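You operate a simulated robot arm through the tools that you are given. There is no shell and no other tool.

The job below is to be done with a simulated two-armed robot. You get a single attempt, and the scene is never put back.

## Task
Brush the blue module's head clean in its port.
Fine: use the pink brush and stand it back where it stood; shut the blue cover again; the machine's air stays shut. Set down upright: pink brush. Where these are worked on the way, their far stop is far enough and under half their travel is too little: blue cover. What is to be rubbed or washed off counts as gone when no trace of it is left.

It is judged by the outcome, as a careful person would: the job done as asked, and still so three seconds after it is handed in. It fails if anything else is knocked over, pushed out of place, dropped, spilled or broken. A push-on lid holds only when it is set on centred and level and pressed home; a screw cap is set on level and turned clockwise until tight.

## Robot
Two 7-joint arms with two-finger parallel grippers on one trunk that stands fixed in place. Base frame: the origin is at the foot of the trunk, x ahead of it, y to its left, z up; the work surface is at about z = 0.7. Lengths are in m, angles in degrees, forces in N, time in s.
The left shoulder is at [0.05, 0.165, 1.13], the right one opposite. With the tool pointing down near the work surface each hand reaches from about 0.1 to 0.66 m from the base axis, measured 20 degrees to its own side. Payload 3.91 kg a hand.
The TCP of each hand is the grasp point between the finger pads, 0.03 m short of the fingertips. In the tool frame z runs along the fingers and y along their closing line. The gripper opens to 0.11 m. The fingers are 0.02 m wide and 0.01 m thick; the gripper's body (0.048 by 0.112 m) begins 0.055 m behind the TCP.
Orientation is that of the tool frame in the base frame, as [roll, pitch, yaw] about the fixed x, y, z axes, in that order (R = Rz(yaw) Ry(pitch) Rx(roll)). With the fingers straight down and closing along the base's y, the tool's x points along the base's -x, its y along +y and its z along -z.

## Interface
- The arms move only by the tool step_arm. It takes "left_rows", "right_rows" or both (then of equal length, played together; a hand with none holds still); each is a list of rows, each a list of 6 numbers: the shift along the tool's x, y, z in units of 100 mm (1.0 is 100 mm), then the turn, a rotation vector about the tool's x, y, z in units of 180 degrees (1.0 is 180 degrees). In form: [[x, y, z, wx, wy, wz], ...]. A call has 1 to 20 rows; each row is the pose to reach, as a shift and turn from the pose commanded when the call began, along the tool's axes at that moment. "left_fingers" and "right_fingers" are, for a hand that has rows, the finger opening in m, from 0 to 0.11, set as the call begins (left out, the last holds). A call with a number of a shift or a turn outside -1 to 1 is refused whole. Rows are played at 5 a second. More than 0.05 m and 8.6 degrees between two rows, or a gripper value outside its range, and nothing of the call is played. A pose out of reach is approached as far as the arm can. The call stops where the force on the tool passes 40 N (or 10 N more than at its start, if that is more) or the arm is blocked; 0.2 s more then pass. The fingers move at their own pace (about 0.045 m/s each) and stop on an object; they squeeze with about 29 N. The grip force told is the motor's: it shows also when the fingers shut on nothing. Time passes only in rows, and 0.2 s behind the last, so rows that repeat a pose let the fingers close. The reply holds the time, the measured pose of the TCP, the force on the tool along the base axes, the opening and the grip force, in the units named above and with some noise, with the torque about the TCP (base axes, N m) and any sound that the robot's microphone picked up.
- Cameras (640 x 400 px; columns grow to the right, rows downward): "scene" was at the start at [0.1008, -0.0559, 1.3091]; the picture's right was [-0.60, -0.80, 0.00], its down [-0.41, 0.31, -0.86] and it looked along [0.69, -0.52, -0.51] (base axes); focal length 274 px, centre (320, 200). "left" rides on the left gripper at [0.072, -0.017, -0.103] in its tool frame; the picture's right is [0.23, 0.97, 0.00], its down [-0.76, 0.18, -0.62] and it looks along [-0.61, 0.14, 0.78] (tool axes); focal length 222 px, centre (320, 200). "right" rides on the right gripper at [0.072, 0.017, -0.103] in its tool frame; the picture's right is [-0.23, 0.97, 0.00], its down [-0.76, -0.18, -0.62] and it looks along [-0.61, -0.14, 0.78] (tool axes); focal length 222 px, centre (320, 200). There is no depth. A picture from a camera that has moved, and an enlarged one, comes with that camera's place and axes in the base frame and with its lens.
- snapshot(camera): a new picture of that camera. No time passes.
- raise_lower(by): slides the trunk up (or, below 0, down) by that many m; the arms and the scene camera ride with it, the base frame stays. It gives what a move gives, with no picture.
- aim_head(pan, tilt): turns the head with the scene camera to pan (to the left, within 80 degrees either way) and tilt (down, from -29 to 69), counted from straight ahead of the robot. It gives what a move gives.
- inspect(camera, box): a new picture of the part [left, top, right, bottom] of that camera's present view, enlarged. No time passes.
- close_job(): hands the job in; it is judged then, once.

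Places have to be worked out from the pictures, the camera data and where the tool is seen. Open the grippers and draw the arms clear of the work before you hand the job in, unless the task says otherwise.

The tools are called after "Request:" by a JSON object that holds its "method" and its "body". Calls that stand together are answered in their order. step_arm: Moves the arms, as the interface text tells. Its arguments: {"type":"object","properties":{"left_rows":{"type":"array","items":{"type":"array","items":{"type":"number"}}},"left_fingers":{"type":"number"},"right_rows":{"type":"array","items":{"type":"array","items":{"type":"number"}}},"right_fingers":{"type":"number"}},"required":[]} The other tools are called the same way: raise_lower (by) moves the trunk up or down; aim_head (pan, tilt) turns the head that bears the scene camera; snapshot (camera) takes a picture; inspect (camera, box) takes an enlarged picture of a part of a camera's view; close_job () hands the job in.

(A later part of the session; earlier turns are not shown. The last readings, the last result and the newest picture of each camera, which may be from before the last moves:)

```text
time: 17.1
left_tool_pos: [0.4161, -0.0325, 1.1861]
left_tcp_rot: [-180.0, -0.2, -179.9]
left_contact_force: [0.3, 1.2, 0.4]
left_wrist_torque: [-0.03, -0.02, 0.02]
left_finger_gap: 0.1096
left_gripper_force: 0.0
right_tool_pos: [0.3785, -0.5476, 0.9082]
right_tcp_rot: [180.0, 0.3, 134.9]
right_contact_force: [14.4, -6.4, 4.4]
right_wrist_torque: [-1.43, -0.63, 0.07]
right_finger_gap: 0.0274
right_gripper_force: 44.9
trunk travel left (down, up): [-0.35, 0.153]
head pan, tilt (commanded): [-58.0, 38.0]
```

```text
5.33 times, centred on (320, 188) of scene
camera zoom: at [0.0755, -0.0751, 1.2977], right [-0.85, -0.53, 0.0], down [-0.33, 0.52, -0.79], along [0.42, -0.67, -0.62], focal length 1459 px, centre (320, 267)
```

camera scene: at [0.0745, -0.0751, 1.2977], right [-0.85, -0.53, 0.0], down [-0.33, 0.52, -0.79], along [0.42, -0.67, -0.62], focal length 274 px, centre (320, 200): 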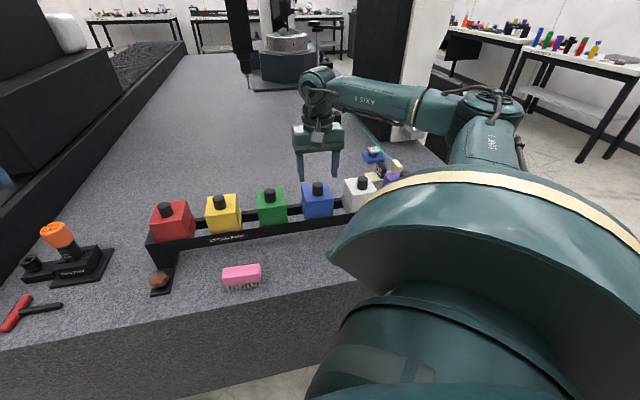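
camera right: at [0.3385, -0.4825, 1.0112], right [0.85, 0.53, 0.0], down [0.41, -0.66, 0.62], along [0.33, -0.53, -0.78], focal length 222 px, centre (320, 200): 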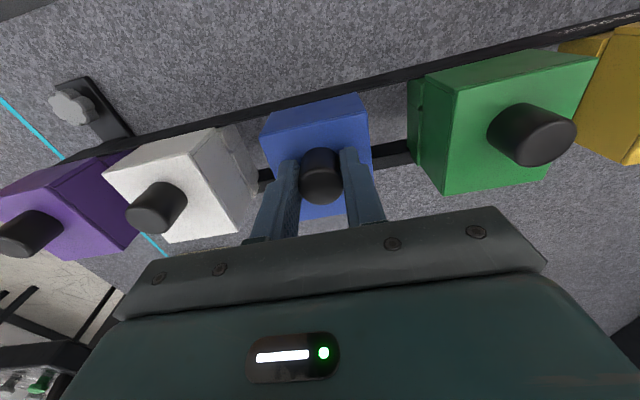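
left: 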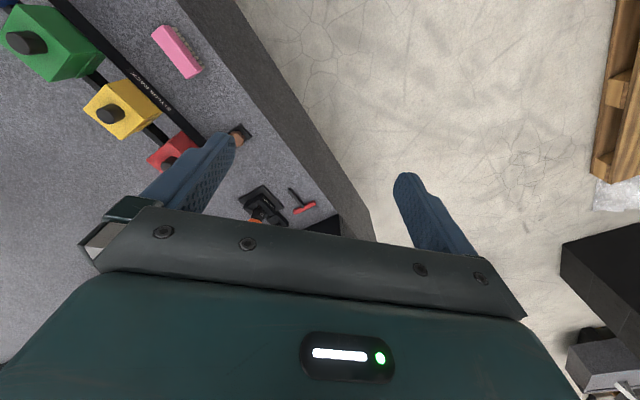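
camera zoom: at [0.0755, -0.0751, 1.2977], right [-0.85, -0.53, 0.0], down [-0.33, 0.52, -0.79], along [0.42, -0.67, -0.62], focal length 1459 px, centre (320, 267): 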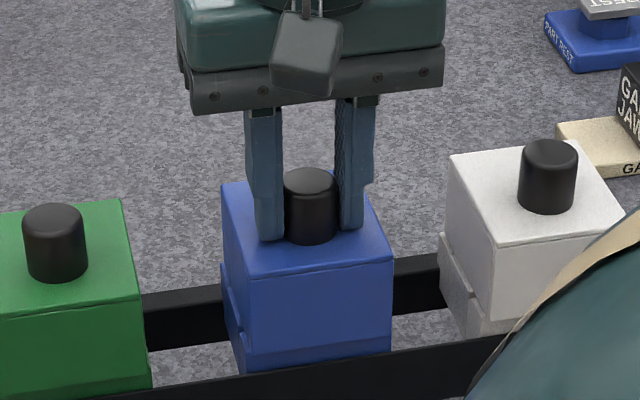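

The lid is nearly back down. I'll open the fingers, rise a little, and check that it rests closed.

Request:
{"method": "step_arm", "body": {"right_rows": [[0, 0, 0, 0, 0, 0], [0, 0, 0, 0, 0, 0], [0, 0, 0, 0, 0, 0]], "right_fingers": 0.07}}

Request:
{"method": "step_arm", "body": {"right_rows": [[0, 0, -0.2, 0, 0, 0], [0, 0, -0.4, 0, 0, 0], [0, 0, -0.6, 0, 0, 0]]}}

Request:
{"method": "inspect", "body": {"camera": "scene", "box": [280, 150, 360, 225]}}

Request:
{"method": "inspect", "body": {"camera": "right", "box": [250, 70, 410, 200]}}

```text
time: 17.9
left_tool_pos: [0.4154, -0.0319, 1.1854]
left_tcp_rot: [179.9, 0.0, 180.0]
left_contact_force: [-0.4, 0.0, 0.8]
left_wrist_torque: [-0.01, -0.02, 0.0]
left_finger_gap: 0.1101
left_gripper_force: 0.1
right_tool_pos: [0.3767, -0.546, 0.9068]
right_tcp_rot: [180.0, -0.1, 135.0]
right_contact_force: [0.2, 0.1, -0.5]
right_wrist_torque: [-0.01, -0.01, -0.01]
right_finger_gap: 0.0702
right_gripper_force: 0.1
trunk travel left (down, up): [-0.35, 0.153]
head pan, tilt (commanded): [-58.0, 38.0]
```

```text
time: 18.6
left_tool_pos: [0.415, -0.0325, 1.1858]
left_tcp_rot: [-180.0, 0.1, 180.0]
left_contact_force: [-0.8, 0.6, -0.6]
left_wrist_torque: [-0.02, 0.0, -0.01]
left_finger_gap: 0.1099
left_gripper_force: 0.1
right_tool_pos: [0.3767, -0.547, 0.9685]
right_tcp_rot: [-179.9, 0.1, 134.9]
right_contact_force: [-0.7, 0.3, -0.3]
right_wrist_torque: [0.0, -0.02, -0.02]
right_finger_gap: 0.0697
right_gripper_force: 0.1
trunk travel left (down, up): [-0.35, 0.153]
head pan, tilt (commanded): [-58.0, 38.0]
```

```text
5.33 times, centred on (320, 188) of scene
camera zoom: at [0.0743, -0.0749, 1.2977], right [-0.85, -0.53, 0.0], down [-0.33, 0.52, -0.79], along [0.42, -0.67, -0.62], focal length 1459 px, centre (320, 267)
```

zoom: 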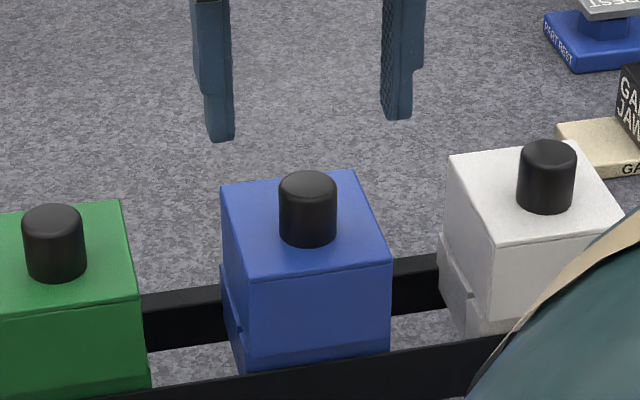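

```text
3.08 times, centred on (330, 135) of right
camera zoom: at [0.3382, -0.4822, 1.0713], right [0.85, 0.53, 0.0], down [0.41, -0.66, 0.62], along [0.33, -0.53, -0.78], focal length 684 px, centre (289, 400)
```

zoom: 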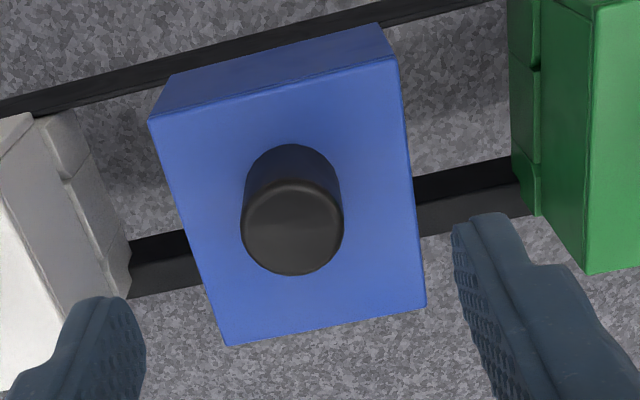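

The lid rests closed again. I'll tilt the tool 40° so the fingers point forward and down, backed off in front of the knob.

Request:
{"method": "step_arm", "body": {"right_rows": [[0.1, 0, 0.02, 0, -0.0444, 0], [0.21, 0, 0.05, 0, -0.0889, 0], [0.31, 0, 0.09, 0, -0.1333, 0], [0.42, 0, 0.14, 0, -0.1778, 0], [0.52, 0, 0.185, 0, -0.2222, 0]]}}

Request:
{"method": "snapshot", "body": {"camera": "right"}}

Request:
{"method": "inspect", "body": {"camera": "scene", "box": [280, 140, 380, 225]}}

```text
time: 19.9
left_tool_pos: [0.4156, -0.0325, 1.1863]
left_tcp_rot: [179.9, 0.0, 180.0]
left_contact_force: [0.6, 0.3, -0.3]
left_wrist_torque: [0.02, 0.0, -0.01]
left_finger_gap: 0.1102
left_gripper_force: 0.1
right_tool_pos: [0.3401, -0.5101, 0.9497]
right_tcp_rot: [180.0, 40.1, 135.0]
right_contact_force: [0.3, 0.5, -0.9]
right_wrist_torque: [-0.01, -0.01, 0.0]
right_finger_gap: 0.0696
right_gripper_force: 0.0
trunk travel left (down, up): [-0.35, 0.153]
head pan, tilt (commanded): [-58.0, 38.0]
```

```text
taken
camera right: at [0.266, -0.4104, 0.9818], right [0.81, 0.57, 0.15], down [0.0, -0.26, 0.97], along [0.59, -0.78, -0.21], focal length 222 px, centre (320, 200)
```

right: 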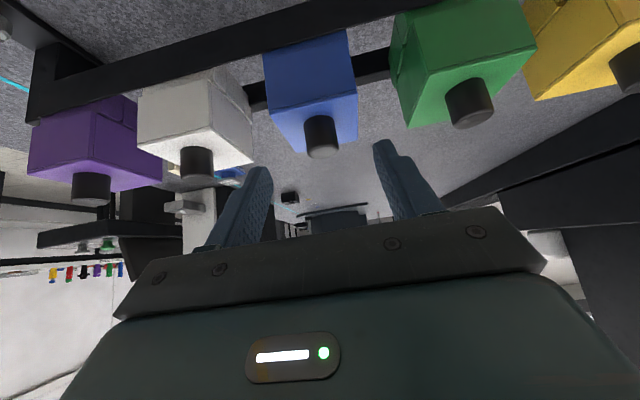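

```text
4.71 times, centred on (330, 182) of scene
camera zoom: at [0.0743, -0.075, 1.2977], right [-0.85, -0.53, 0.0], down [-0.33, 0.52, -0.79], along [0.42, -0.67, -0.62], focal length 1287 px, centre (273, 282)
```

zoom: 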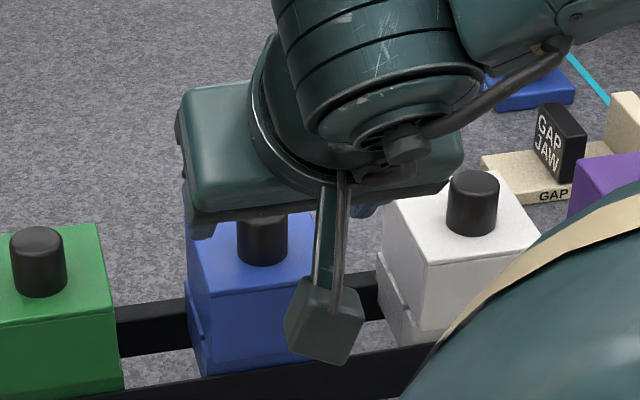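

Request:
{"method": "inspect", "body": {"camera": "right", "box": [230, 20, 410, 180]}}

```text
2.50 times, centred on (320, 100) of right
camera zoom: at [0.266, -0.4104, 0.9818], right [0.81, 0.57, 0.15], down [0.0, -0.26, 0.97], along [0.59, -0.78, -0.21], focal length 555 px, centre (320, 450)
```

zoom: 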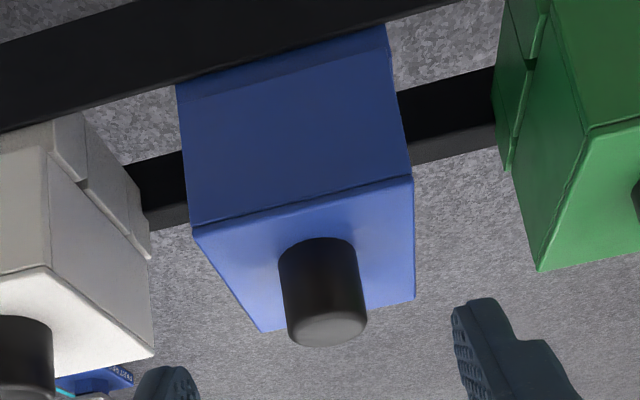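

From this view the hood's front face is at p≈0.634 (distance out along the rack normal), spanning z 0.82 to 0.869. I'll advance along the slanted fingers and grip the knob.

Request:
{"method": "step_arm", "body": {"right_rows": [[0, 0, 0.2, 0, 0, 0], [0, 0, 0.4, 0, 0, 0], [0, 0, 0.58, 0, 0, 0]]}}

Request:
{"method": "step_arm", "body": {"right_rows": [[0, 0, 0, 0, 0, 0], [0, 0, 0, 0, 0, 0], [0, 0, 0, 0, 0, 0], [0, 0, 0, 0, 0, 0]], "right_fingers": 0.0}}

Request:
{"method": "inspect", "body": {"camera": "right", "box": [230, 20, 410, 220]}}

```text
time: 20.6
left_tool_pos: [0.415, -0.0318, 1.186]
left_tcp_rot: [-180.0, 0.1, 180.0]
left_contact_force: [-0.8, -0.4, -0.1]
left_wrist_torque: [0.0, 0.01, 0.0]
left_finger_gap: 0.11
left_gripper_force: 0.0
right_tool_pos: [0.3651, -0.5373, 0.9065]
right_tcp_rot: [179.8, 40.2, 135.0]
right_contact_force: [-2.4, 2.2, 5.9]
right_wrist_torque: [0.13, -0.1, 0.09]
right_finger_gap: 0.0701
right_gripper_force: 0.1
trunk travel left (down, up): [-0.35, 0.153]
head pan, tilt (commanded): [-58.0, 38.0]
```

```text
time: 21.6
left_tool_pos: [0.4144, -0.0316, 1.1877]
left_tcp_rot: [-179.9, -0.1, 180.0]
left_contact_force: [-0.4, -0.1, -1.1]
left_wrist_torque: [0.01, 0.01, -0.01]
left_finger_gap: 0.11
left_gripper_force: 0.0
right_tool_pos: [0.3676, -0.5363, 0.9061]
right_tcp_rot: [-180.0, 40.2, 134.9]
right_contact_force: [1.9, 3.6, 9.4]
right_wrist_torque: [-0.45, 0.28, -0.06]
right_finger_gap: 0.027
right_gripper_force: 44.8
trunk travel left (down, up): [-0.35, 0.153]
head pan, tilt (commanded): [-58.0, 38.0]
```

```text
2.00 times, centred on (320, 120) of right
camera zoom: at [0.2925, -0.4367, 0.9378], right [0.81, 0.57, 0.15], down [0.0, -0.25, 0.97], along [0.59, -0.78, -0.21], focal length 444 px, centre (320, 360)
```

zoom: 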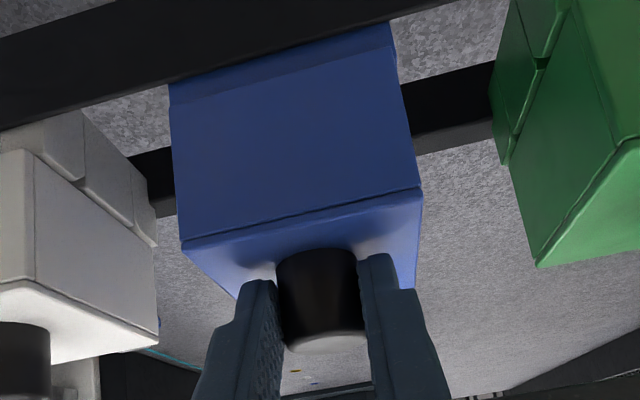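

Gripped at 27 mm, with the fingertips just touching the lid. I'll swing the lid by 4° about the estimated rear hinge and check the forces.

Request:
{"method": "step_arm", "body": {"right_rows": [[-0.044, 0, 0.006, 0, 0.0111, 0], [-0.088, 0, 0.013, 0, 0.0222, 0], [-0.088, 0, 0.013, 0, 0.0222, 0]]}}

Request:
{"method": "inspect", "body": {"camera": "right", "box": [230, 20, 410, 220]}}

```text
time: 22.4
left_tool_pos: [0.4131, -0.0296, 1.1866]
left_tcp_rot: [-179.9, 0.1, -180.0]
left_contact_force: [0.5, 0.0, -0.8]
left_wrist_torque: [0.01, 0.01, 0.02]
left_finger_gap: 0.1102
left_gripper_force: 0.1
right_tool_pos: [0.3703, -0.54, 0.9102]
right_tcp_rot: [180.0, 36.0, 135.0]
right_contact_force: [-11.7, 9.6, 14.3]
right_wrist_torque: [0.55, -0.19, 0.21]
right_finger_gap: 0.027
right_gripper_force: 44.9
trunk travel left (down, up): [-0.35, 0.153]
head pan, tilt (commanded): [-58.0, 38.0]
```

```text
2.00 times, centred on (320, 120) of right
camera zoom: at [0.2986, -0.4426, 0.9512], right [0.82, 0.56, 0.13], down [0.05, -0.3, 0.95], along [0.57, -0.77, -0.28], focal length 444 px, centre (320, 360)
```

zoom: 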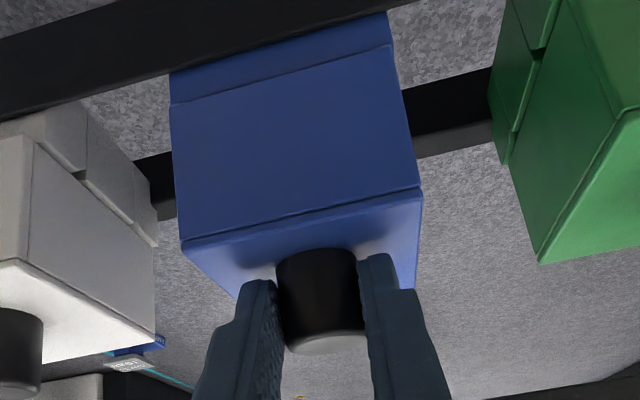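

The measured arc fits a hinge nearer p≈0.705, z≈0.83. I'll correct with more lift and go another 6°.

Request:
{"method": "step_arm", "body": {"right_rows": [[-0.026, 0, -0.006, 0, 0.0111, 0], [-0.052, 0, -0.01, 0, 0.0222, 0], [-0.078, 0, -0.015, 0, 0.0333, 0], [-0.078, 0, -0.015, 0, 0.0333, 0]]}}

Request:
{"method": "inspect", "body": {"camera": "right", "box": [230, 20, 410, 220]}}

```text
time: 23.4
left_tool_pos: [0.4145, -0.0332, 1.1851]
left_tcp_rot: [-180.0, 0.0, -179.9]
left_contact_force: [-0.1, 0.4, 0.0]
left_wrist_torque: [0.04, 0.02, -0.02]
left_finger_gap: 0.1098
left_gripper_force: 0.1
right_tool_pos: [0.376, -0.5466, 0.9164]
right_tcp_rot: [179.9, 30.3, 135.0]
right_contact_force: [7.4, -1.2, 8.5]
right_wrist_torque: [-0.85, -0.43, -0.13]
right_finger_gap: 0.0268
right_gripper_force: 45.2
trunk travel left (down, up): [-0.35, 0.153]
head pan, tilt (commanded): [-58.0, 38.0]
```

```text
2.00 times, centred on (320, 120) of right
camera zoom: at [0.3081, -0.452, 0.9689], right [0.83, 0.55, 0.11], down [0.12, -0.37, 0.92], along [0.55, -0.75, -0.37], focal length 444 px, centre (320, 360)
```

zoom: 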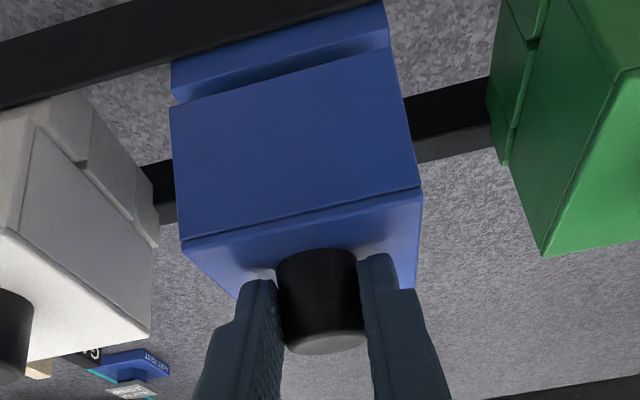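

The hood opens smoothly and the grip is rigid. Refitting the arc gives a hinge near p 0.706, z 0.832, so I'll continue 16° along it.

Request:
{"method": "step_arm", "body": {"right_rows": [[-0.07, 0, 0.0, 0, 0.0222, 0], [-0.139, 0, 0.003, 0, 0.0444, 0], [-0.209, 0, 0.012, 0, 0.0667, 0], [-0.278, 0, 0.027, 0, 0.0889, 0], [-0.278, 0, 0.027, 0, 0.0889, 0]]}}

Request:
{"method": "snapshot", "body": {"camera": "right"}}

Request:
{"method": "inspect", "body": {"camera": "scene", "box": [280, 140, 380, 225]}}

```text
time: 24.6
left_tool_pos: [0.4151, -0.0328, 1.1855]
left_tcp_rot: [-180.0, 0.0, 180.0]
left_contact_force: [0.4, 0.4, -0.2]
left_wrist_torque: [0.0, 0.0, 0.01]
left_finger_gap: 0.1102
left_gripper_force: 0.1
right_tool_pos: [0.3943, -0.564, 0.9269]
right_tcp_rot: [180.0, 14.2, 135.0]
right_contact_force: [11.0, -7.7, 10.3]
right_wrist_torque: [-1.48, -0.83, 0.38]
right_finger_gap: 0.0267
right_gripper_force: 44.6
trunk travel left (down, up): [-0.35, 0.153]
head pan, tilt (commanded): [-58.0, 38.0]
```

```text
taken
camera right: at [0.3395, -0.4837, 1.0098], right [0.84, 0.53, 0.06], down [0.29, -0.54, 0.79], along [0.45, -0.65, -0.61], focal length 222 px, centre (320, 200)
```

right: 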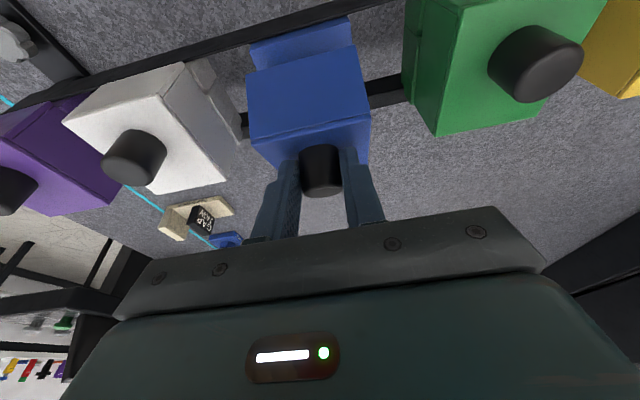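

```text
4.71 times, centred on (330, 182) of scene
camera zoom: at [0.0747, -0.0747, 1.2977], right [-0.85, -0.53, 0.0], down [-0.33, 0.52, -0.79], along [0.42, -0.67, -0.62], focal length 1287 px, centre (273, 282)
```

zoom: 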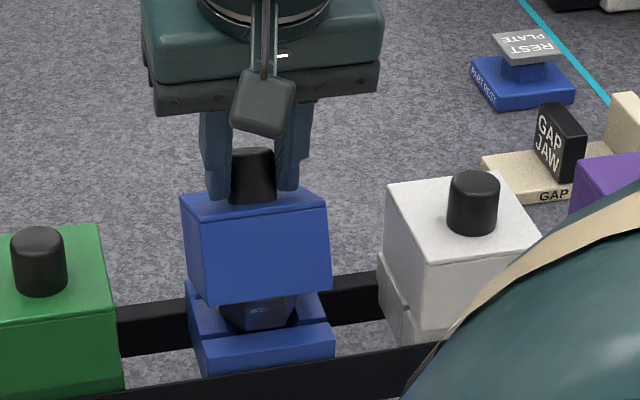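

The hood is open about 26° and a module with lettering shows inside. I'll keep swinging it back along the corrected arc.

Request:
{"method": "step_arm", "body": {"right_rows": [[-0.098, 0, -0.004, 0, 0.0222, 0], [-0.17, 0, 0.004, 0, 0.0444, 0], [-0.242, 0, 0.017, 0, 0.0667, 0], [-0.314, 0, 0.035, 0, 0.0889, 0], [-0.314, 0, 0.035, 0, 0.0889, 0]]}}

Request:
{"method": "inspect", "body": {"camera": "scene", "box": [280, 140, 380, 225]}}

Request:
{"method": "snapshot", "body": {"camera": "right"}}

```text
time: 25.9
left_tool_pos: [0.4133, -0.0327, 1.1861]
left_tcp_rot: [-180.0, 0.0, 180.0]
left_contact_force: [-0.2, 0.1, 0.0]
left_wrist_torque: [-0.01, -0.01, -0.04]
left_finger_gap: 0.11
left_gripper_force: 0.1
right_tool_pos: [0.415, -0.5851, 0.9318]
right_tcp_rot: [180.0, -2.1, 135.0]
right_contact_force: [-5.6, 5.7, 6.3]
right_wrist_torque: [1.16, 0.03, -0.46]
right_finger_gap: 0.0268
right_gripper_force: 44.2
trunk travel left (down, up): [-0.35, 0.153]
head pan, tilt (commanded): [-58.0, 38.0]
```

```text
4.71 times, centred on (330, 182) of scene
camera zoom: at [0.0733, -0.074, 1.2978], right [-0.85, -0.53, 0.0], down [-0.33, 0.52, -0.79], along [0.42, -0.67, -0.61], focal length 1287 px, centre (273, 282)
```

zoom: 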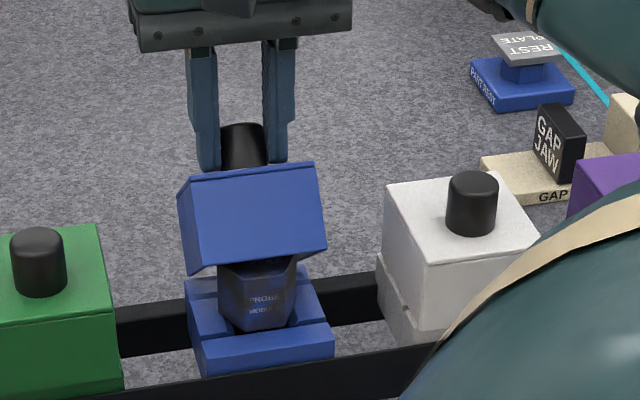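

```text
taken
camera right: at [0.3793, -0.5233, 1.0376], right [0.85, 0.53, -0.01], down [0.43, -0.68, 0.59], along [0.31, -0.51, -0.8], focal length 222 px, centre (320, 200)
```

right: 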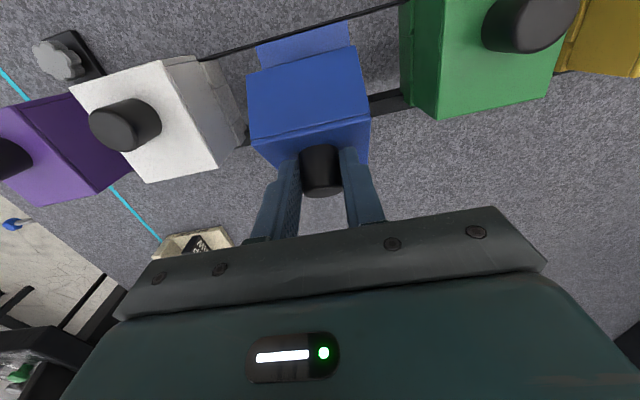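

About 42° open, with moderate forces. I'll continue another 16° if the arm can reach.

Request:
{"method": "step_arm", "body": {"right_rows": [[-0.062, 0, 0.003, 0, 0.0222, 0], [-0.135, 0, 0.009, 0, 0.0444, 0], [-0.207, 0, 0.022, 0, 0.0667, 0], [-0.279, 0, 0.039, 0, 0.0889, 0], [-0.279, 0, 0.039, 0, 0.0889, 0]]}}

Request:
{"method": "inspect", "body": {"camera": "scene", "box": [280, 140, 380, 225]}}

```text
time: 27.1
left_tool_pos: [0.4156, -0.0315, 1.1855]
left_tcp_rot: [-179.9, 0.0, -180.0]
left_contact_force: [-1.3, 0.8, 0.7]
left_wrist_torque: [0.01, -0.05, 0.0]
left_finger_gap: 0.1099
left_gripper_force: 0.1
right_tool_pos: [0.4363, -0.6054, 0.9275]
right_tcp_rot: [-180.0, -17.8, 134.9]
right_contact_force: [0.1, 2.2, 11.9]
right_wrist_torque: [0.69, 0.01, -0.66]
right_finger_gap: 0.0265
right_gripper_force: 45.3
trunk travel left (down, up): [-0.35, 0.153]
head pan, tilt (commanded): [-58.0, 38.0]
```

```text
4.71 times, centred on (330, 182) of scene
camera zoom: at [0.0735, -0.0737, 1.2979], right [-0.85, -0.53, 0.0], down [-0.33, 0.52, -0.79], along [0.42, -0.67, -0.61], focal length 1287 px, centre (273, 282)
```

zoom: 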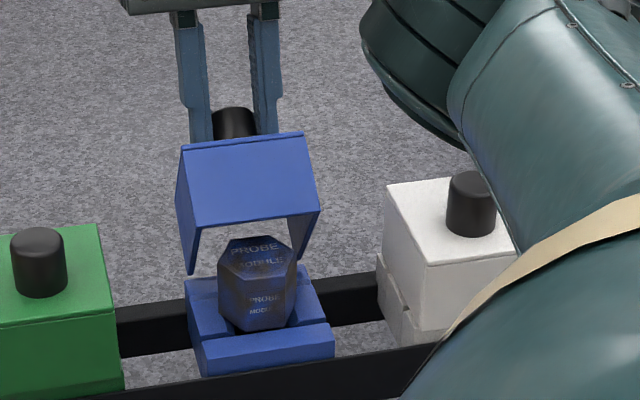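

The hood is about 58° open and the hexagonal probe module is visible with brown dirt. I'll try another 16°.

Request:
{"method": "step_arm", "body": {"right_rows": [[-0.067, 0, -0.011, 0, 0.0222, 0], [-0.139, 0, -0.009, 0, 0.0444, 0], [-0.21, 0, -0.001, 0, 0.0667, 0], [-0.282, 0, 0.016, 0, 0.0889, 0], [-0.282, 0, 0.016, 0, 0.0889, 0]]}}

Request:
{"method": "inspect", "body": {"camera": "scene", "box": [280, 140, 380, 225]}}

```text
time: 27.4
left_tool_pos: [0.4146, -0.0336, 1.1857]
left_tcp_rot: [180.0, 0.0, -179.8]
left_contact_force: [0.0, 1.1, -0.4]
left_wrist_torque: [-0.04, -0.02, -0.01]
left_finger_gap: 0.1098
left_gripper_force: 0.0
right_tool_pos: [0.4359, -0.6057, 0.9263]
right_tcp_rot: [-179.9, -18.6, 134.8]
right_contact_force: [-4.7, 2.5, 13.7]
right_wrist_torque: [0.39, 0.84, 0.29]
right_finger_gap: 0.0271
right_gripper_force: 45.2
right hand out of reach, approached as far as the arm can: row 1
trunk travel left (down, up): [-0.35, 0.153]
head pan, tilt (commanded): [-58.0, 38.0]
stopped in row 1 (right hand): the force on the tool passed its limit at 60 N (the readings are from after the stop); the commanded pose is now the measured one
```

```text
4.71 times, centred on (330, 182) of scene
camera zoom: at [0.0738, -0.0737, 1.2978], right [-0.85, -0.53, 0.0], down [-0.33, 0.52, -0.79], along [0.42, -0.67, -0.61], focal length 1287 px, centre (273, 282)
```

zoom: 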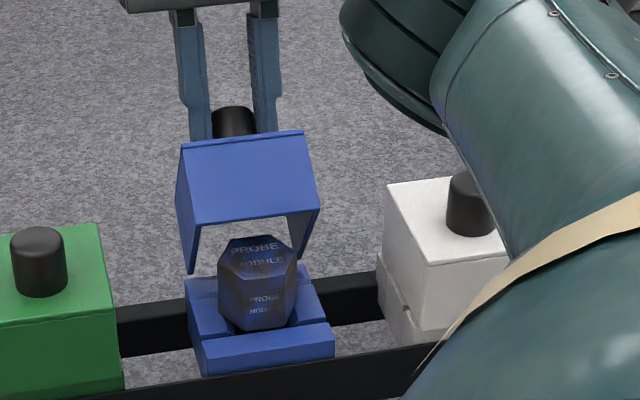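

The arm can't follow with more back-tilt. Instead I'll let the knob pivot in the pads, bringing the tool back towards vertical while pushing the hood further over, in small steps.

Request:
{"method": "step_arm", "body": {"right_rows": [[-0.027, 0, 0.001, 0, -0.0128, 0], [-0.053, 0, 0.003, 0, -0.0256, 0], [-0.08, 0, 0.008, 0, -0.0367, 0], [-0.11, 0, 0.013, 0, -0.0478, 0]]}}

Request:
{"method": "inspect", "body": {"camera": "scene", "box": [280, 140, 380, 225]}}

```text
time: 28.4
left_tool_pos: [0.4143, -0.0318, 1.1858]
left_tcp_rot: [-179.9, 0.1, -179.9]
left_contact_force: [0.1, 0.2, -0.3]
left_wrist_torque: [0.0, -0.01, 0.01]
left_finger_gap: 0.1097
left_gripper_force: 0.2
right_tool_pos: [0.4421, -0.6129, 0.9219]
right_tcp_rot: [-179.8, -10.0, 134.9]
right_contact_force: [-9.2, 10.7, 8.8]
right_wrist_torque: [1.62, 0.73, -0.85]
right_finger_gap: 0.0266
right_gripper_force: 45.3
trunk travel left (down, up): [-0.35, 0.153]
head pan, tilt (commanded): [-58.0, 38.0]
```

```text
4.71 times, centred on (330, 182) of scene
camera zoom: at [0.073, -0.0733, 1.2979], right [-0.85, -0.53, 0.0], down [-0.33, 0.52, -0.79], along [0.42, -0.67, -0.61], focal length 1287 px, centre (273, 282)
```

zoom: 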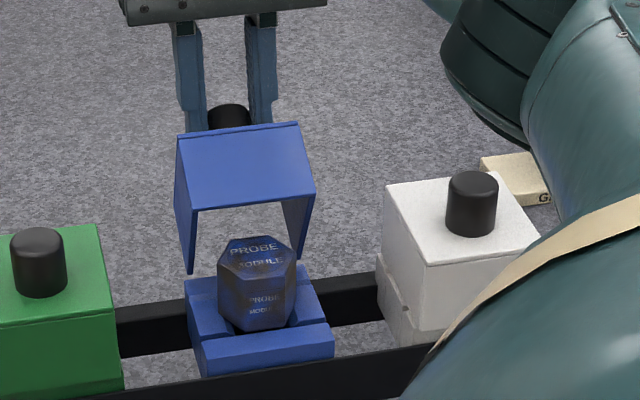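

The hood keeps opening, about 66° now, with force within limits. I'll continue the same pivoting motion.

Request:
{"method": "step_arm", "body": {"right_rows": [[-0.025, 0, 0.012, 0, -0.0139, 0], [-0.049, 0, 0.025, 0, -0.0278, 0], [-0.072, 0, 0.041, 0, -0.0417, 0], [-0.095, 0, 0.058, 0, -0.0556, 0], [-0.117, 0, 0.077, 0, -0.0694, 0], [-0.138, 0, 0.097, 0, -0.0833, 0], [-0.179, 0, 0.144, 0, -0.1111, 0]]}}

Request:
{"method": "inspect", "body": {"camera": "scene", "box": [280, 140, 380, 225]}}

```text
time: 29.9
left_tool_pos: [0.4143, -0.0304, 1.1855]
left_tcp_rot: [-179.9, 0.1, -180.0]
left_contact_force: [-0.2, -0.4, -0.4]
left_wrist_torque: [0.02, 0.01, 0.01]
left_finger_gap: 0.11
left_gripper_force: 0.0
right_tool_pos: [0.4541, -0.6251, 0.9062]
right_tcp_rot: [-179.8, 10.4, 135.0]
right_contact_force: [-2.4, 5.9, 17.5]
right_wrist_torque: [0.93, 1.01, 0.3]
right_finger_gap: 0.027
right_gripper_force: 44.6
trunk travel left (down, up): [-0.35, 0.153]
head pan, tilt (commanded): [-58.0, 38.0]
```

```text
4.71 times, centred on (330, 182) of scene
camera zoom: at [0.0729, -0.0728, 1.2981], right [-0.85, -0.53, 0.0], down [-0.33, 0.52, -0.79], along [0.42, -0.67, -0.61], focal length 1287 px, centre (273, 282)
```

zoom: 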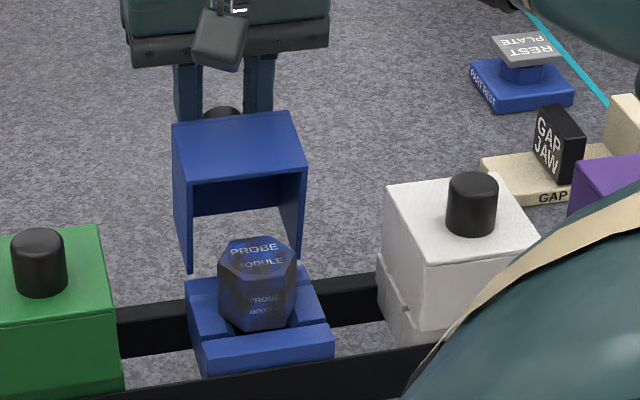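

The hood is around 85° open, well past its balance point. I'll ease it a few degrees further to feel for the stop.

Request:
{"method": "step_arm", "body": {"right_rows": [[-0.03, 0, 0.052, 0, 0.006, 0], [-0.062, 0, 0.1, 0, 0.011, 0]]}}

Request:
{"method": "inspect", "body": {"camera": "scene", "box": [280, 140, 380, 225]}}

Request:
{"method": "snapshot", "body": {"camera": "right"}}

```text
time: 30.6
left_tool_pos: [0.4151, -0.0306, 1.1856]
left_tcp_rot: [-179.8, 0.1, 179.9]
left_contact_force: [-0.3, 0.0, -1.1]
left_wrist_torque: [0.01, 0.02, 0.0]
left_finger_gap: 0.11
left_gripper_force: 0.0
right_tool_pos: [0.4597, -0.6294, 0.8966]
right_tcp_rot: [-179.9, 8.4, 134.8]
right_contact_force: [4.1, -0.9, 20.4]
right_wrist_torque: [0.79, 0.85, 0.32]
right_finger_gap: 0.027
right_gripper_force: 45.7
trunk travel left (down, up): [-0.35, 0.153]
head pan, tilt (commanded): [-58.0, 38.0]
```

```text
4.71 times, centred on (330, 182) of scene
camera zoom: at [0.0733, -0.0729, 1.298], right [-0.85, -0.53, 0.0], down [-0.33, 0.52, -0.79], along [0.42, -0.67, -0.61], focal length 1287 px, centre (273, 282)
```

zoom: 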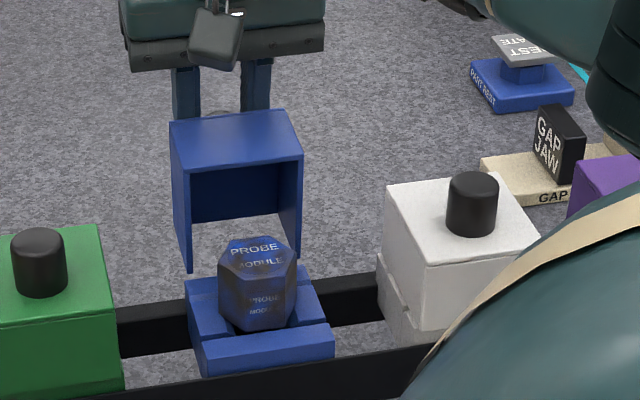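

```text
taken
camera right: at [0.412, -0.5554, 0.9885], right [0.85, 0.53, 0.03], down [0.34, -0.59, 0.73], along [0.4, -0.61, -0.68], focal length 222 px, centre (320, 200)
```

right: 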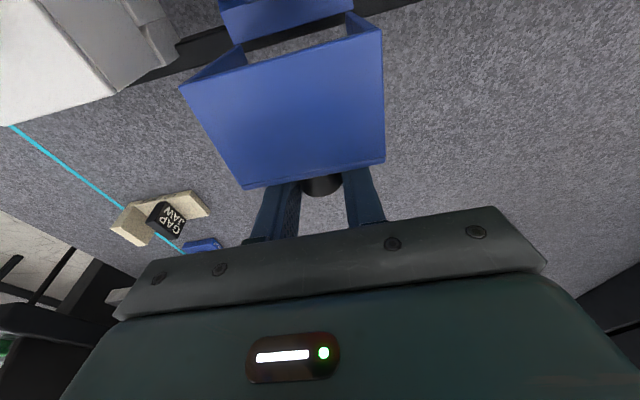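

The hood is past vertical, around 95°. I'll open the fingers and see whether it stays or settles onto its far stop.

Request:
{"method": "step_arm", "body": {"right_rows": [[0, 0, 0, 0, 0, 0], [0, 0, 0, 0, 0, 0], [0, 0, 0, 0, 0, 0]], "right_fingers": 0.06}}

Request:
{"method": "inspect", "body": {"camera": "scene", "box": [280, 140, 380, 225]}}

Request:
{"method": "snapshot", "body": {"camera": "right"}}

```text
time: 31.4
left_tool_pos: [0.4151, -0.0328, 1.1842]
left_tcp_rot: [-179.9, 0.1, -180.0]
left_contact_force: [0.2, -0.5, -0.4]
left_wrist_torque: [-0.05, 0.01, 0.01]
left_finger_gap: 0.1099
left_gripper_force: 0.1
right_tool_pos: [0.4604, -0.6314, 0.8942]
right_tcp_rot: [-179.7, 8.2, 134.9]
right_contact_force: [-0.6, 0.2, 0.6]
right_wrist_torque: [-0.03, 0.0, 0.0]
right_finger_gap: 0.0598
right_gripper_force: 0.1
trunk travel left (down, up): [-0.35, 0.153]
head pan, tilt (commanded): [-58.0, 38.0]
```

```text
4.71 times, centred on (330, 182) of scene
camera zoom: at [0.0742, -0.0748, 1.2977], right [-0.85, -0.53, 0.0], down [-0.33, 0.52, -0.79], along [0.42, -0.67, -0.62], focal length 1287 px, centre (273, 282)
```

zoom: 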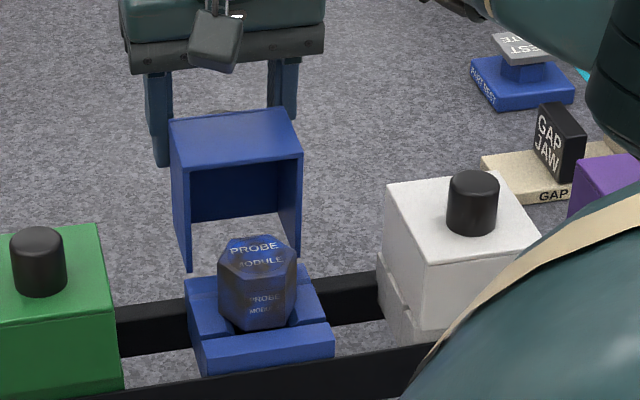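

```text
taken
camera right: at [0.4125, -0.5562, 0.986], right [0.85, 0.53, 0.03], down [0.35, -0.6, 0.72], along [0.4, -0.6, -0.69], focal length 222 px, centre (320, 200)
```

right: 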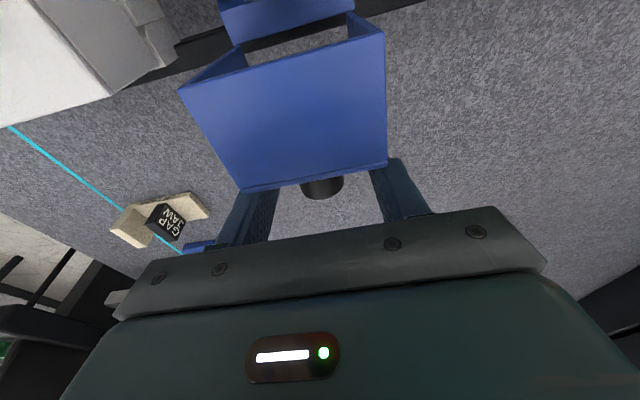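

The hood stays open on its own. I'll raise the hand straight up clear of the knob.

Request:
{"method": "step_arm", "body": {"right_rows": [[-0.1, 0, -0.25, 0, 0, 0], [-0.15, 0, -0.5, 0, 0, 0], [-0.19, 0, -0.75, 0, 0, 0], [-0.2, 0, -0.95, 0, 0, 0]]}}

Request:
{"method": "snapshot", "body": {"camera": "right"}}

Request:
{"method": "inspect", "body": {"camera": "scene", "box": [280, 140, 380, 225]}}

```text
time: 32.4
left_tool_pos: [0.4142, -0.0337, 1.1859]
left_tcp_rot: [-180.0, 0.0, -179.9]
left_contact_force: [-0.3, 0.6, 0.4]
left_wrist_torque: [-0.02, -0.01, 0.0]
left_finger_gap: 0.11
left_gripper_force: 0.1
right_tool_pos: [0.4663, -0.6345, 0.9907]
right_tcp_rot: [-179.9, 8.0, 134.9]
right_contact_force: [-0.2, -0.8, 0.4]
right_wrist_torque: [0.04, -0.03, 0.01]
right_finger_gap: 0.06
right_gripper_force: 0.1
trunk travel left (down, up): [-0.35, 0.153]
head pan, tilt (commanded): [-58.0, 38.0]
```

```text
taken
camera right: at [0.4173, -0.5606, 1.0834], right [0.85, 0.53, 0.03], down [0.35, -0.6, 0.72], along [0.4, -0.6, -0.69], focal length 222 px, centre (320, 200)
```

right: 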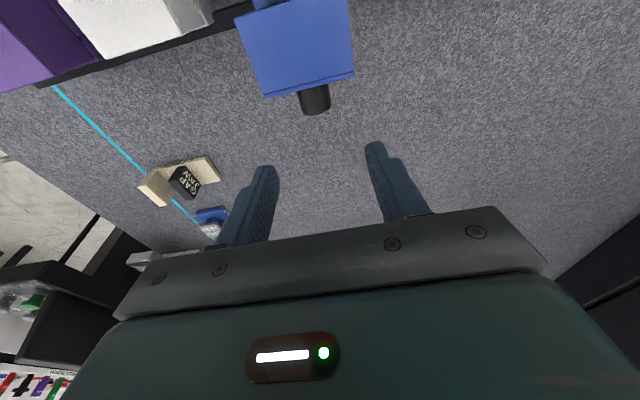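

```text
4.71 times, centred on (330, 182) of scene
camera zoom: at [0.0742, -0.0749, 1.2977], right [-0.85, -0.53, 0.0], down [-0.33, 0.52, -0.79], along [0.42, -0.67, -0.62], focal length 1287 px, centre (273, 282)
```

zoom: 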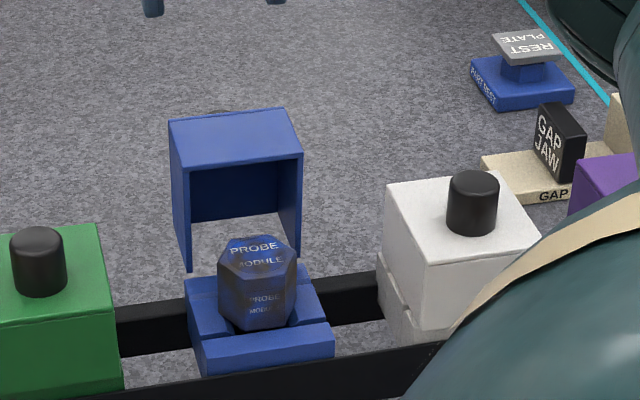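

The hood stands open. I'll zoom in on the module to see where the dirt sits.

Request:
{"method": "inspect", "body": {"camera": "scene", "box": [296, 178, 336, 218]}}

Request:
{"method": "inspect", "body": {"camera": "scene", "box": [200, 240, 290, 310]}}

```text
10.00 times, centred on (316, 198) of scene
camera zoom: at [0.0742, -0.0749, 1.2977], right [-0.85, -0.53, 0.0], down [-0.33, 0.52, -0.79], along [0.42, -0.67, -0.62], focal length 2735 px, centre (360, 220)
```

zoom: 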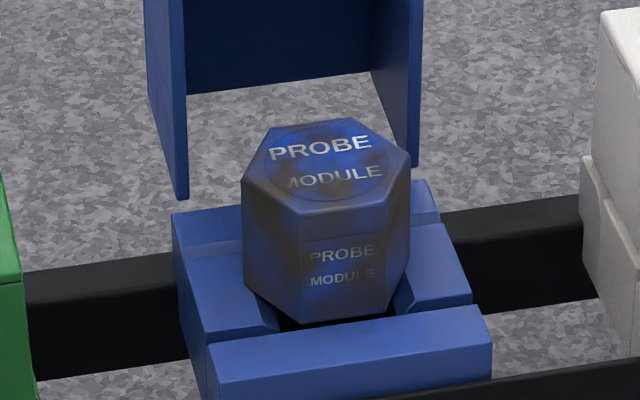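

```text
5.71 times, centred on (245, 275) of scene
camera zoom: at [0.0742, -0.0749, 1.2977], right [-0.85, -0.53, 0.0], down [-0.33, 0.52, -0.79], along [0.42, -0.67, -0.62], focal length 1563 px, centre (749, -229)
```

zoom: 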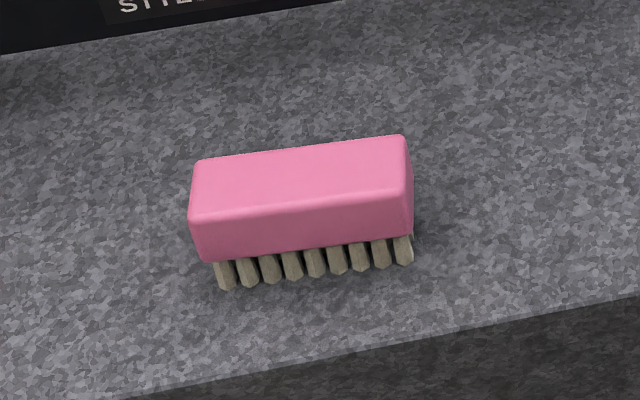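

The hexagonal head (about 42 mm wide) has brown film on its top and sides. I'll bring the right hand back to a front-above view for a second angle.

Request:
{"method": "step_arm", "body": {"right_rows": [[0.33, 0, -0.05, 0, 0.015, 0], [0.66, 0, -0.09, 0, 0.03, 0], [0.99, 0, -0.14, 0, 0.0444, 0]]}}

Request:
{"method": "step_arm", "body": {"right_rows": [[0.33, 0.05, 0, 0, 0, 0], [0.66, 0.1, 0, 0, 0, 0], [0.98, 0.12, 0, 0, 0, 0]]}}

Request:
{"method": "snapshot", "body": {"camera": "right"}}

Request:
{"method": "inspect", "body": {"camera": "right", "box": [270, 100, 390, 220]}}

```text
time: 33.1
left_tool_pos: [0.4139, -0.0322, 1.1869]
left_tcp_rot: [-179.9, -0.1, -180.0]
left_contact_force: [0.1, -0.4, -0.2]
left_wrist_torque: [0.01, -0.02, -0.01]
left_finger_gap: 0.11
left_gripper_force: 0.0
right_tool_pos: [0.3939, -0.5632, 0.9897]
right_tcp_rot: [-179.9, 0.1, 134.9]
right_contact_force: [1.1, -0.1, -0.3]
right_wrist_torque: [0.01, 0.0, -0.03]
right_finger_gap: 0.0602
right_gripper_force: 0.1
trunk travel left (down, up): [-0.35, 0.153]
head pan, tilt (commanded): [-58.0, 38.0]
```

```text
time: 34.0
left_tool_pos: [0.4152, -0.0332, 1.1847]
left_tcp_rot: [180.0, -0.1, -179.9]
left_contact_force: [0.5, 0.6, -0.3]
left_wrist_torque: [0.0, 0.02, 0.01]
left_finger_gap: 0.1097
left_gripper_force: 0.0
right_tool_pos: [0.3338, -0.4855, 0.9902]
right_tcp_rot: [-179.8, 0.1, 134.9]
right_contact_force: [-0.6, -0.4, -0.1]
right_wrist_torque: [0.0, -0.01, 0.02]
right_finger_gap: 0.0602
right_gripper_force: 0.1
trunk travel left (down, up): [-0.35, 0.153]
head pan, tilt (commanded): [-58.0, 38.0]
```

```text
taken
camera right: at [0.2945, -0.42, 1.0932], right [0.85, 0.53, 0.0], down [0.41, -0.66, 0.63], along [0.33, -0.53, -0.78], focal length 222 px, centre (320, 200)
```

right: 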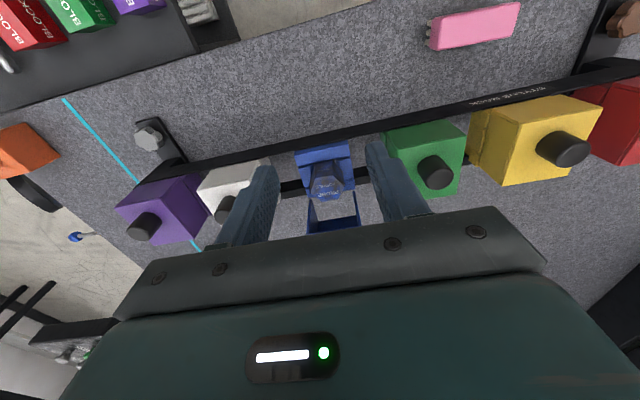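

```text
3.33 times, centred on (330, 160) of right
camera zoom: at [0.2945, -0.42, 1.0932], right [0.85, 0.53, 0.0], down [0.41, -0.66, 0.63], along [0.33, -0.53, -0.78], focal length 740 px, centre (287, 333)
```

zoom: 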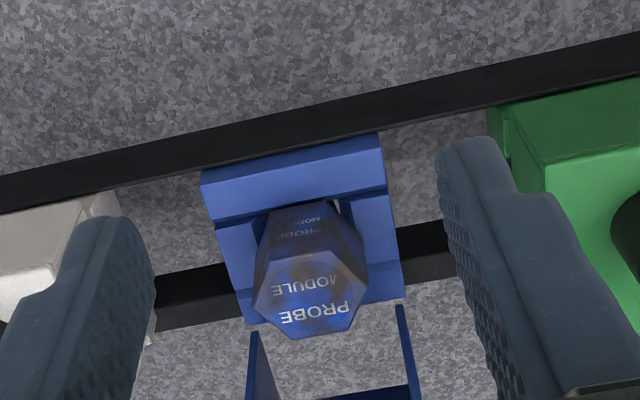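

Two views agree on the module top at p≈0.667, q≈0.119, z≈0.866. Now I'll zoom on the brush to fix its position and size.

Request:
{"method": "inspect", "body": {"camera": "right", "box": [400, 0, 550, 80]}}

Request:
{"method": "inspect", "body": {"camera": "right", "box": [290, 130, 370, 210]}}

```text
4.27 times, centred on (475, 40) of right
camera zoom: at [0.2945, -0.42, 1.0932], right [0.85, 0.53, 0.0], down [0.41, -0.66, 0.63], along [0.33, -0.53, -0.78], focal length 948 px, centre (-341, 883)
```

zoom: 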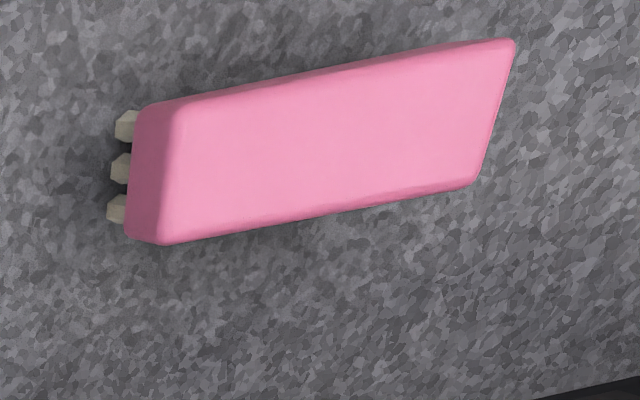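

```text
5.00 times, centred on (330, 170) of right
camera zoom: at [0.2945, -0.42, 1.0932], right [0.85, 0.53, 0.0], down [0.41, -0.66, 0.63], along [0.33, -0.53, -0.78], focal length 1111 px, centre (270, 350)
```

zoom: 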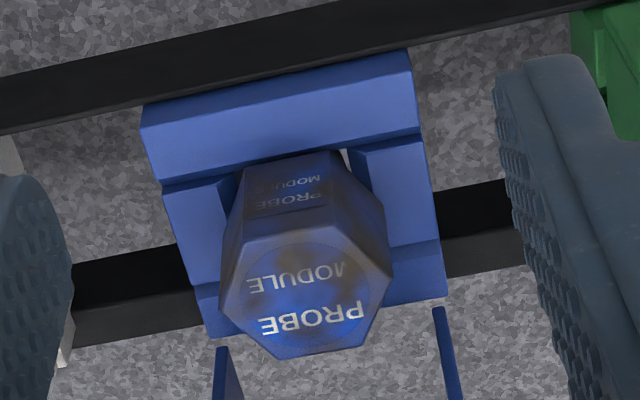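

The brush is about 86 × 33 mm with its top at z≈0.753, centred near p 0.5555, q -0.094, and turned about 4° from the rack. I'll move over it with the gripper open to check before grasping it by its ends.

Request:
{"method": "step_arm", "body": {"right_rows": [[0.06, 0.33, 0.05, 0, 0, 0.005], [0.12, 0.66, 0.1, 0, 0, 0.011], [0.16, 0.99, 0.15, 0, 0, 0.016]], "right_fingers": 0.11}}

Request:
{"method": "step_arm", "body": {"right_rows": [[0.05, 0.33, 0.2, 0, 0, 0.002], [0.1, 0.66, 0.45, 0, 0, 0.004], [0.13, 0.97, 0.7, 0, 0, 0.006]]}}

Request:
{"method": "snapshot", "body": {"camera": "right"}}

Request:
{"method": "snapshot", "body": {"camera": "scene"}}

```text
time: 34.8
left_tool_pos: [0.4156, -0.033, 1.1865]
left_tcp_rot: [-180.0, -0.1, -179.9]
left_contact_force: [-0.1, -0.3, 0.7]
left_wrist_torque: [0.02, 0.03, 0.0]
left_finger_gap: 0.1101
left_gripper_force: 0.1
right_tool_pos: [0.3939, -0.4046, 0.9761]
right_tcp_rot: [-180.0, 0.2, 132.0]
right_contact_force: [0.0, 0.5, 0.0]
right_wrist_torque: [0.0, -0.01, -0.01]
right_finger_gap: 0.1101
right_gripper_force: 0.0
trunk travel left (down, up): [-0.35, 0.153]
head pan, tilt (commanded): [-58.0, 38.0]
```

```text
time: 35.5
left_tool_pos: [0.4155, -0.0336, 1.1851]
left_tcp_rot: [180.0, 0.0, -179.8]
left_contact_force: [0.2, 0.1, -0.4]
left_wrist_torque: [0.01, 0.0, 0.02]
left_finger_gap: 0.1099
left_gripper_force: 0.1
right_tool_pos: [0.4567, -0.3312, 0.9061]
right_tcp_rot: [-179.9, 0.2, 130.9]
right_contact_force: [0.0, -1.5, 0.2]
right_wrist_torque: [-0.01, 0.0, 0.0]
right_finger_gap: 0.1101
right_gripper_force: 0.1
trunk travel left (down, up): [-0.35, 0.153]
head pan, tilt (commanded): [-58.0, 38.0]
```

```text
taken
camera right: at [0.4233, -0.2631, 1.008], right [0.88, 0.47, 0.0], down [0.36, -0.69, 0.63], along [0.29, -0.55, -0.78], focal length 222 px, centre (320, 200)
```

right: 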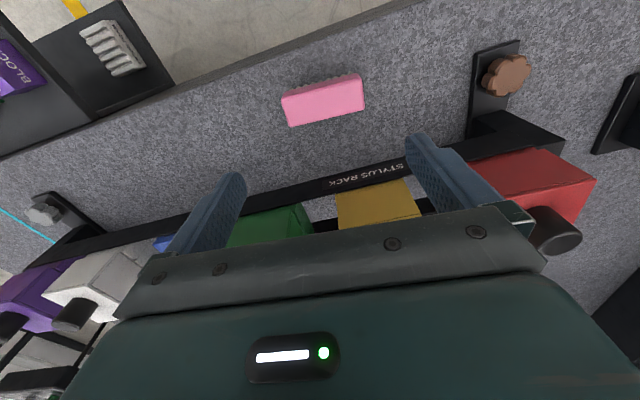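

```text
taken
camera scene: at [0.0746, -0.075, 1.2977], right [-0.85, -0.53, 0.0], down [-0.33, 0.52, -0.79], along [0.42, -0.67, -0.62], focal length 274 px, centre (320, 200)
```

scene: 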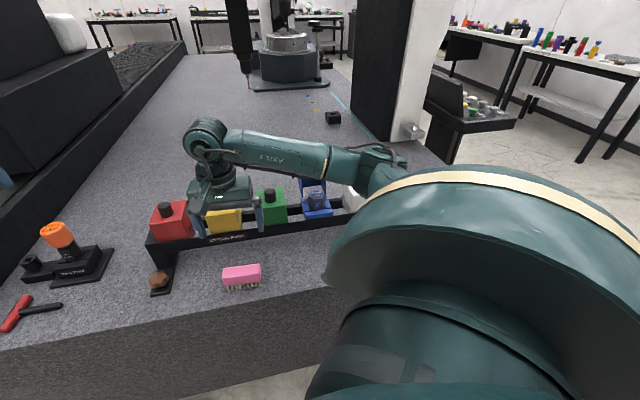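

Request:
{"method": "inspect", "body": {"camera": "right", "box": [270, 60, 380, 140]}}

```text
5.00 times, centred on (325, 100) of right
camera zoom: at [0.4233, -0.2631, 1.008], right [0.88, 0.47, 0.0], down [0.36, -0.69, 0.63], along [0.29, -0.55, -0.78], focal length 1111 px, centre (295, 700)
```

zoom: 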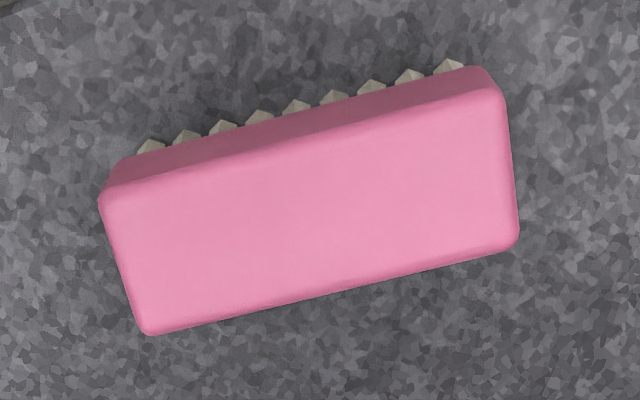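

The brush is aligned with the tool now, its centre 2 mm and 5 mm off along tool x and y. I'll correct that and lower part way, then check.

Request:
{"method": "step_arm", "body": {"right_rows": [[0.02, 0.054, 0.3, 0, 0, 0], [0.02, 0.054, 0.6, 0, 0, 0], [0.02, 0.054, 0.9, 0, 0, 0]]}}

Request:
{"method": "snapshot", "body": {"camera": "right"}}

Request:
{"method": "inspect", "body": {"camera": "scene", "box": [170, 180, 310, 310]}}

```text
time: 36.4
left_tool_pos: [0.4152, -0.0325, 1.1849]
left_tcp_rot: [-179.9, 0.0, 180.0]
left_contact_force: [0.4, -1.2, 0.2]
left_wrist_torque: [-0.02, 0.0, 0.0]
left_finger_gap: 0.11
left_gripper_force: 0.0
right_tool_pos: [0.4578, -0.3264, 0.8152]
right_tcp_rot: [-179.9, 0.1, 131.0]
right_contact_force: [-0.2, -0.4, -0.4]
right_wrist_torque: [0.01, 0.04, 0.01]
right_finger_gap: 0.1098
right_gripper_force: 0.2
trunk travel left (down, up): [-0.35, 0.153]
head pan, tilt (commanded): [-58.0, 38.0]
```

```text
taken
camera right: at [0.4245, -0.2585, 0.9186], right [0.88, 0.47, 0.0], down [0.37, -0.69, 0.62], along [0.29, -0.55, -0.78], focal length 222 px, centre (320, 200)
```

right: 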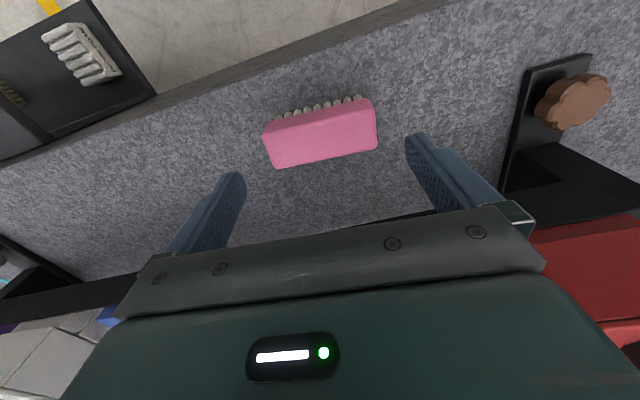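

```text
3.08 times, centred on (240, 245) of scene
camera zoom: at [0.0744, -0.0751, 1.2977], right [-0.85, -0.53, 0.0], down [-0.33, 0.52, -0.79], along [0.42, -0.67, -0.62], focal length 842 px, centre (566, 62)
```

zoom: 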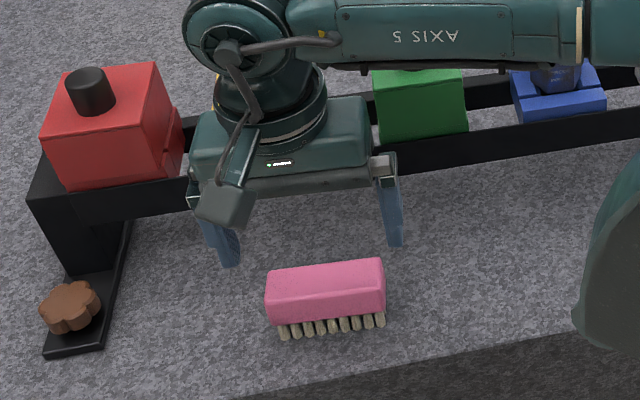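

Request:
{"method": "inspect", "body": {"camera": "right", "box": [250, 80, 390, 180]}}

```text
4.00 times, centred on (320, 130) of right
camera zoom: at [0.4245, -0.2585, 0.9186], right [0.88, 0.47, 0.0], down [0.37, -0.69, 0.62], along [0.29, -0.55, -0.78], focal length 888 px, centre (320, 480)
```

zoom: 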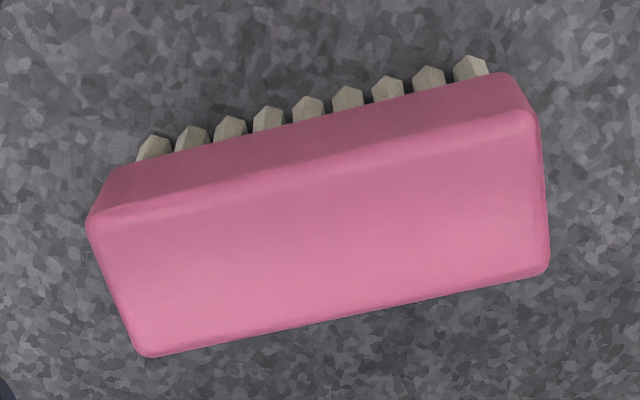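

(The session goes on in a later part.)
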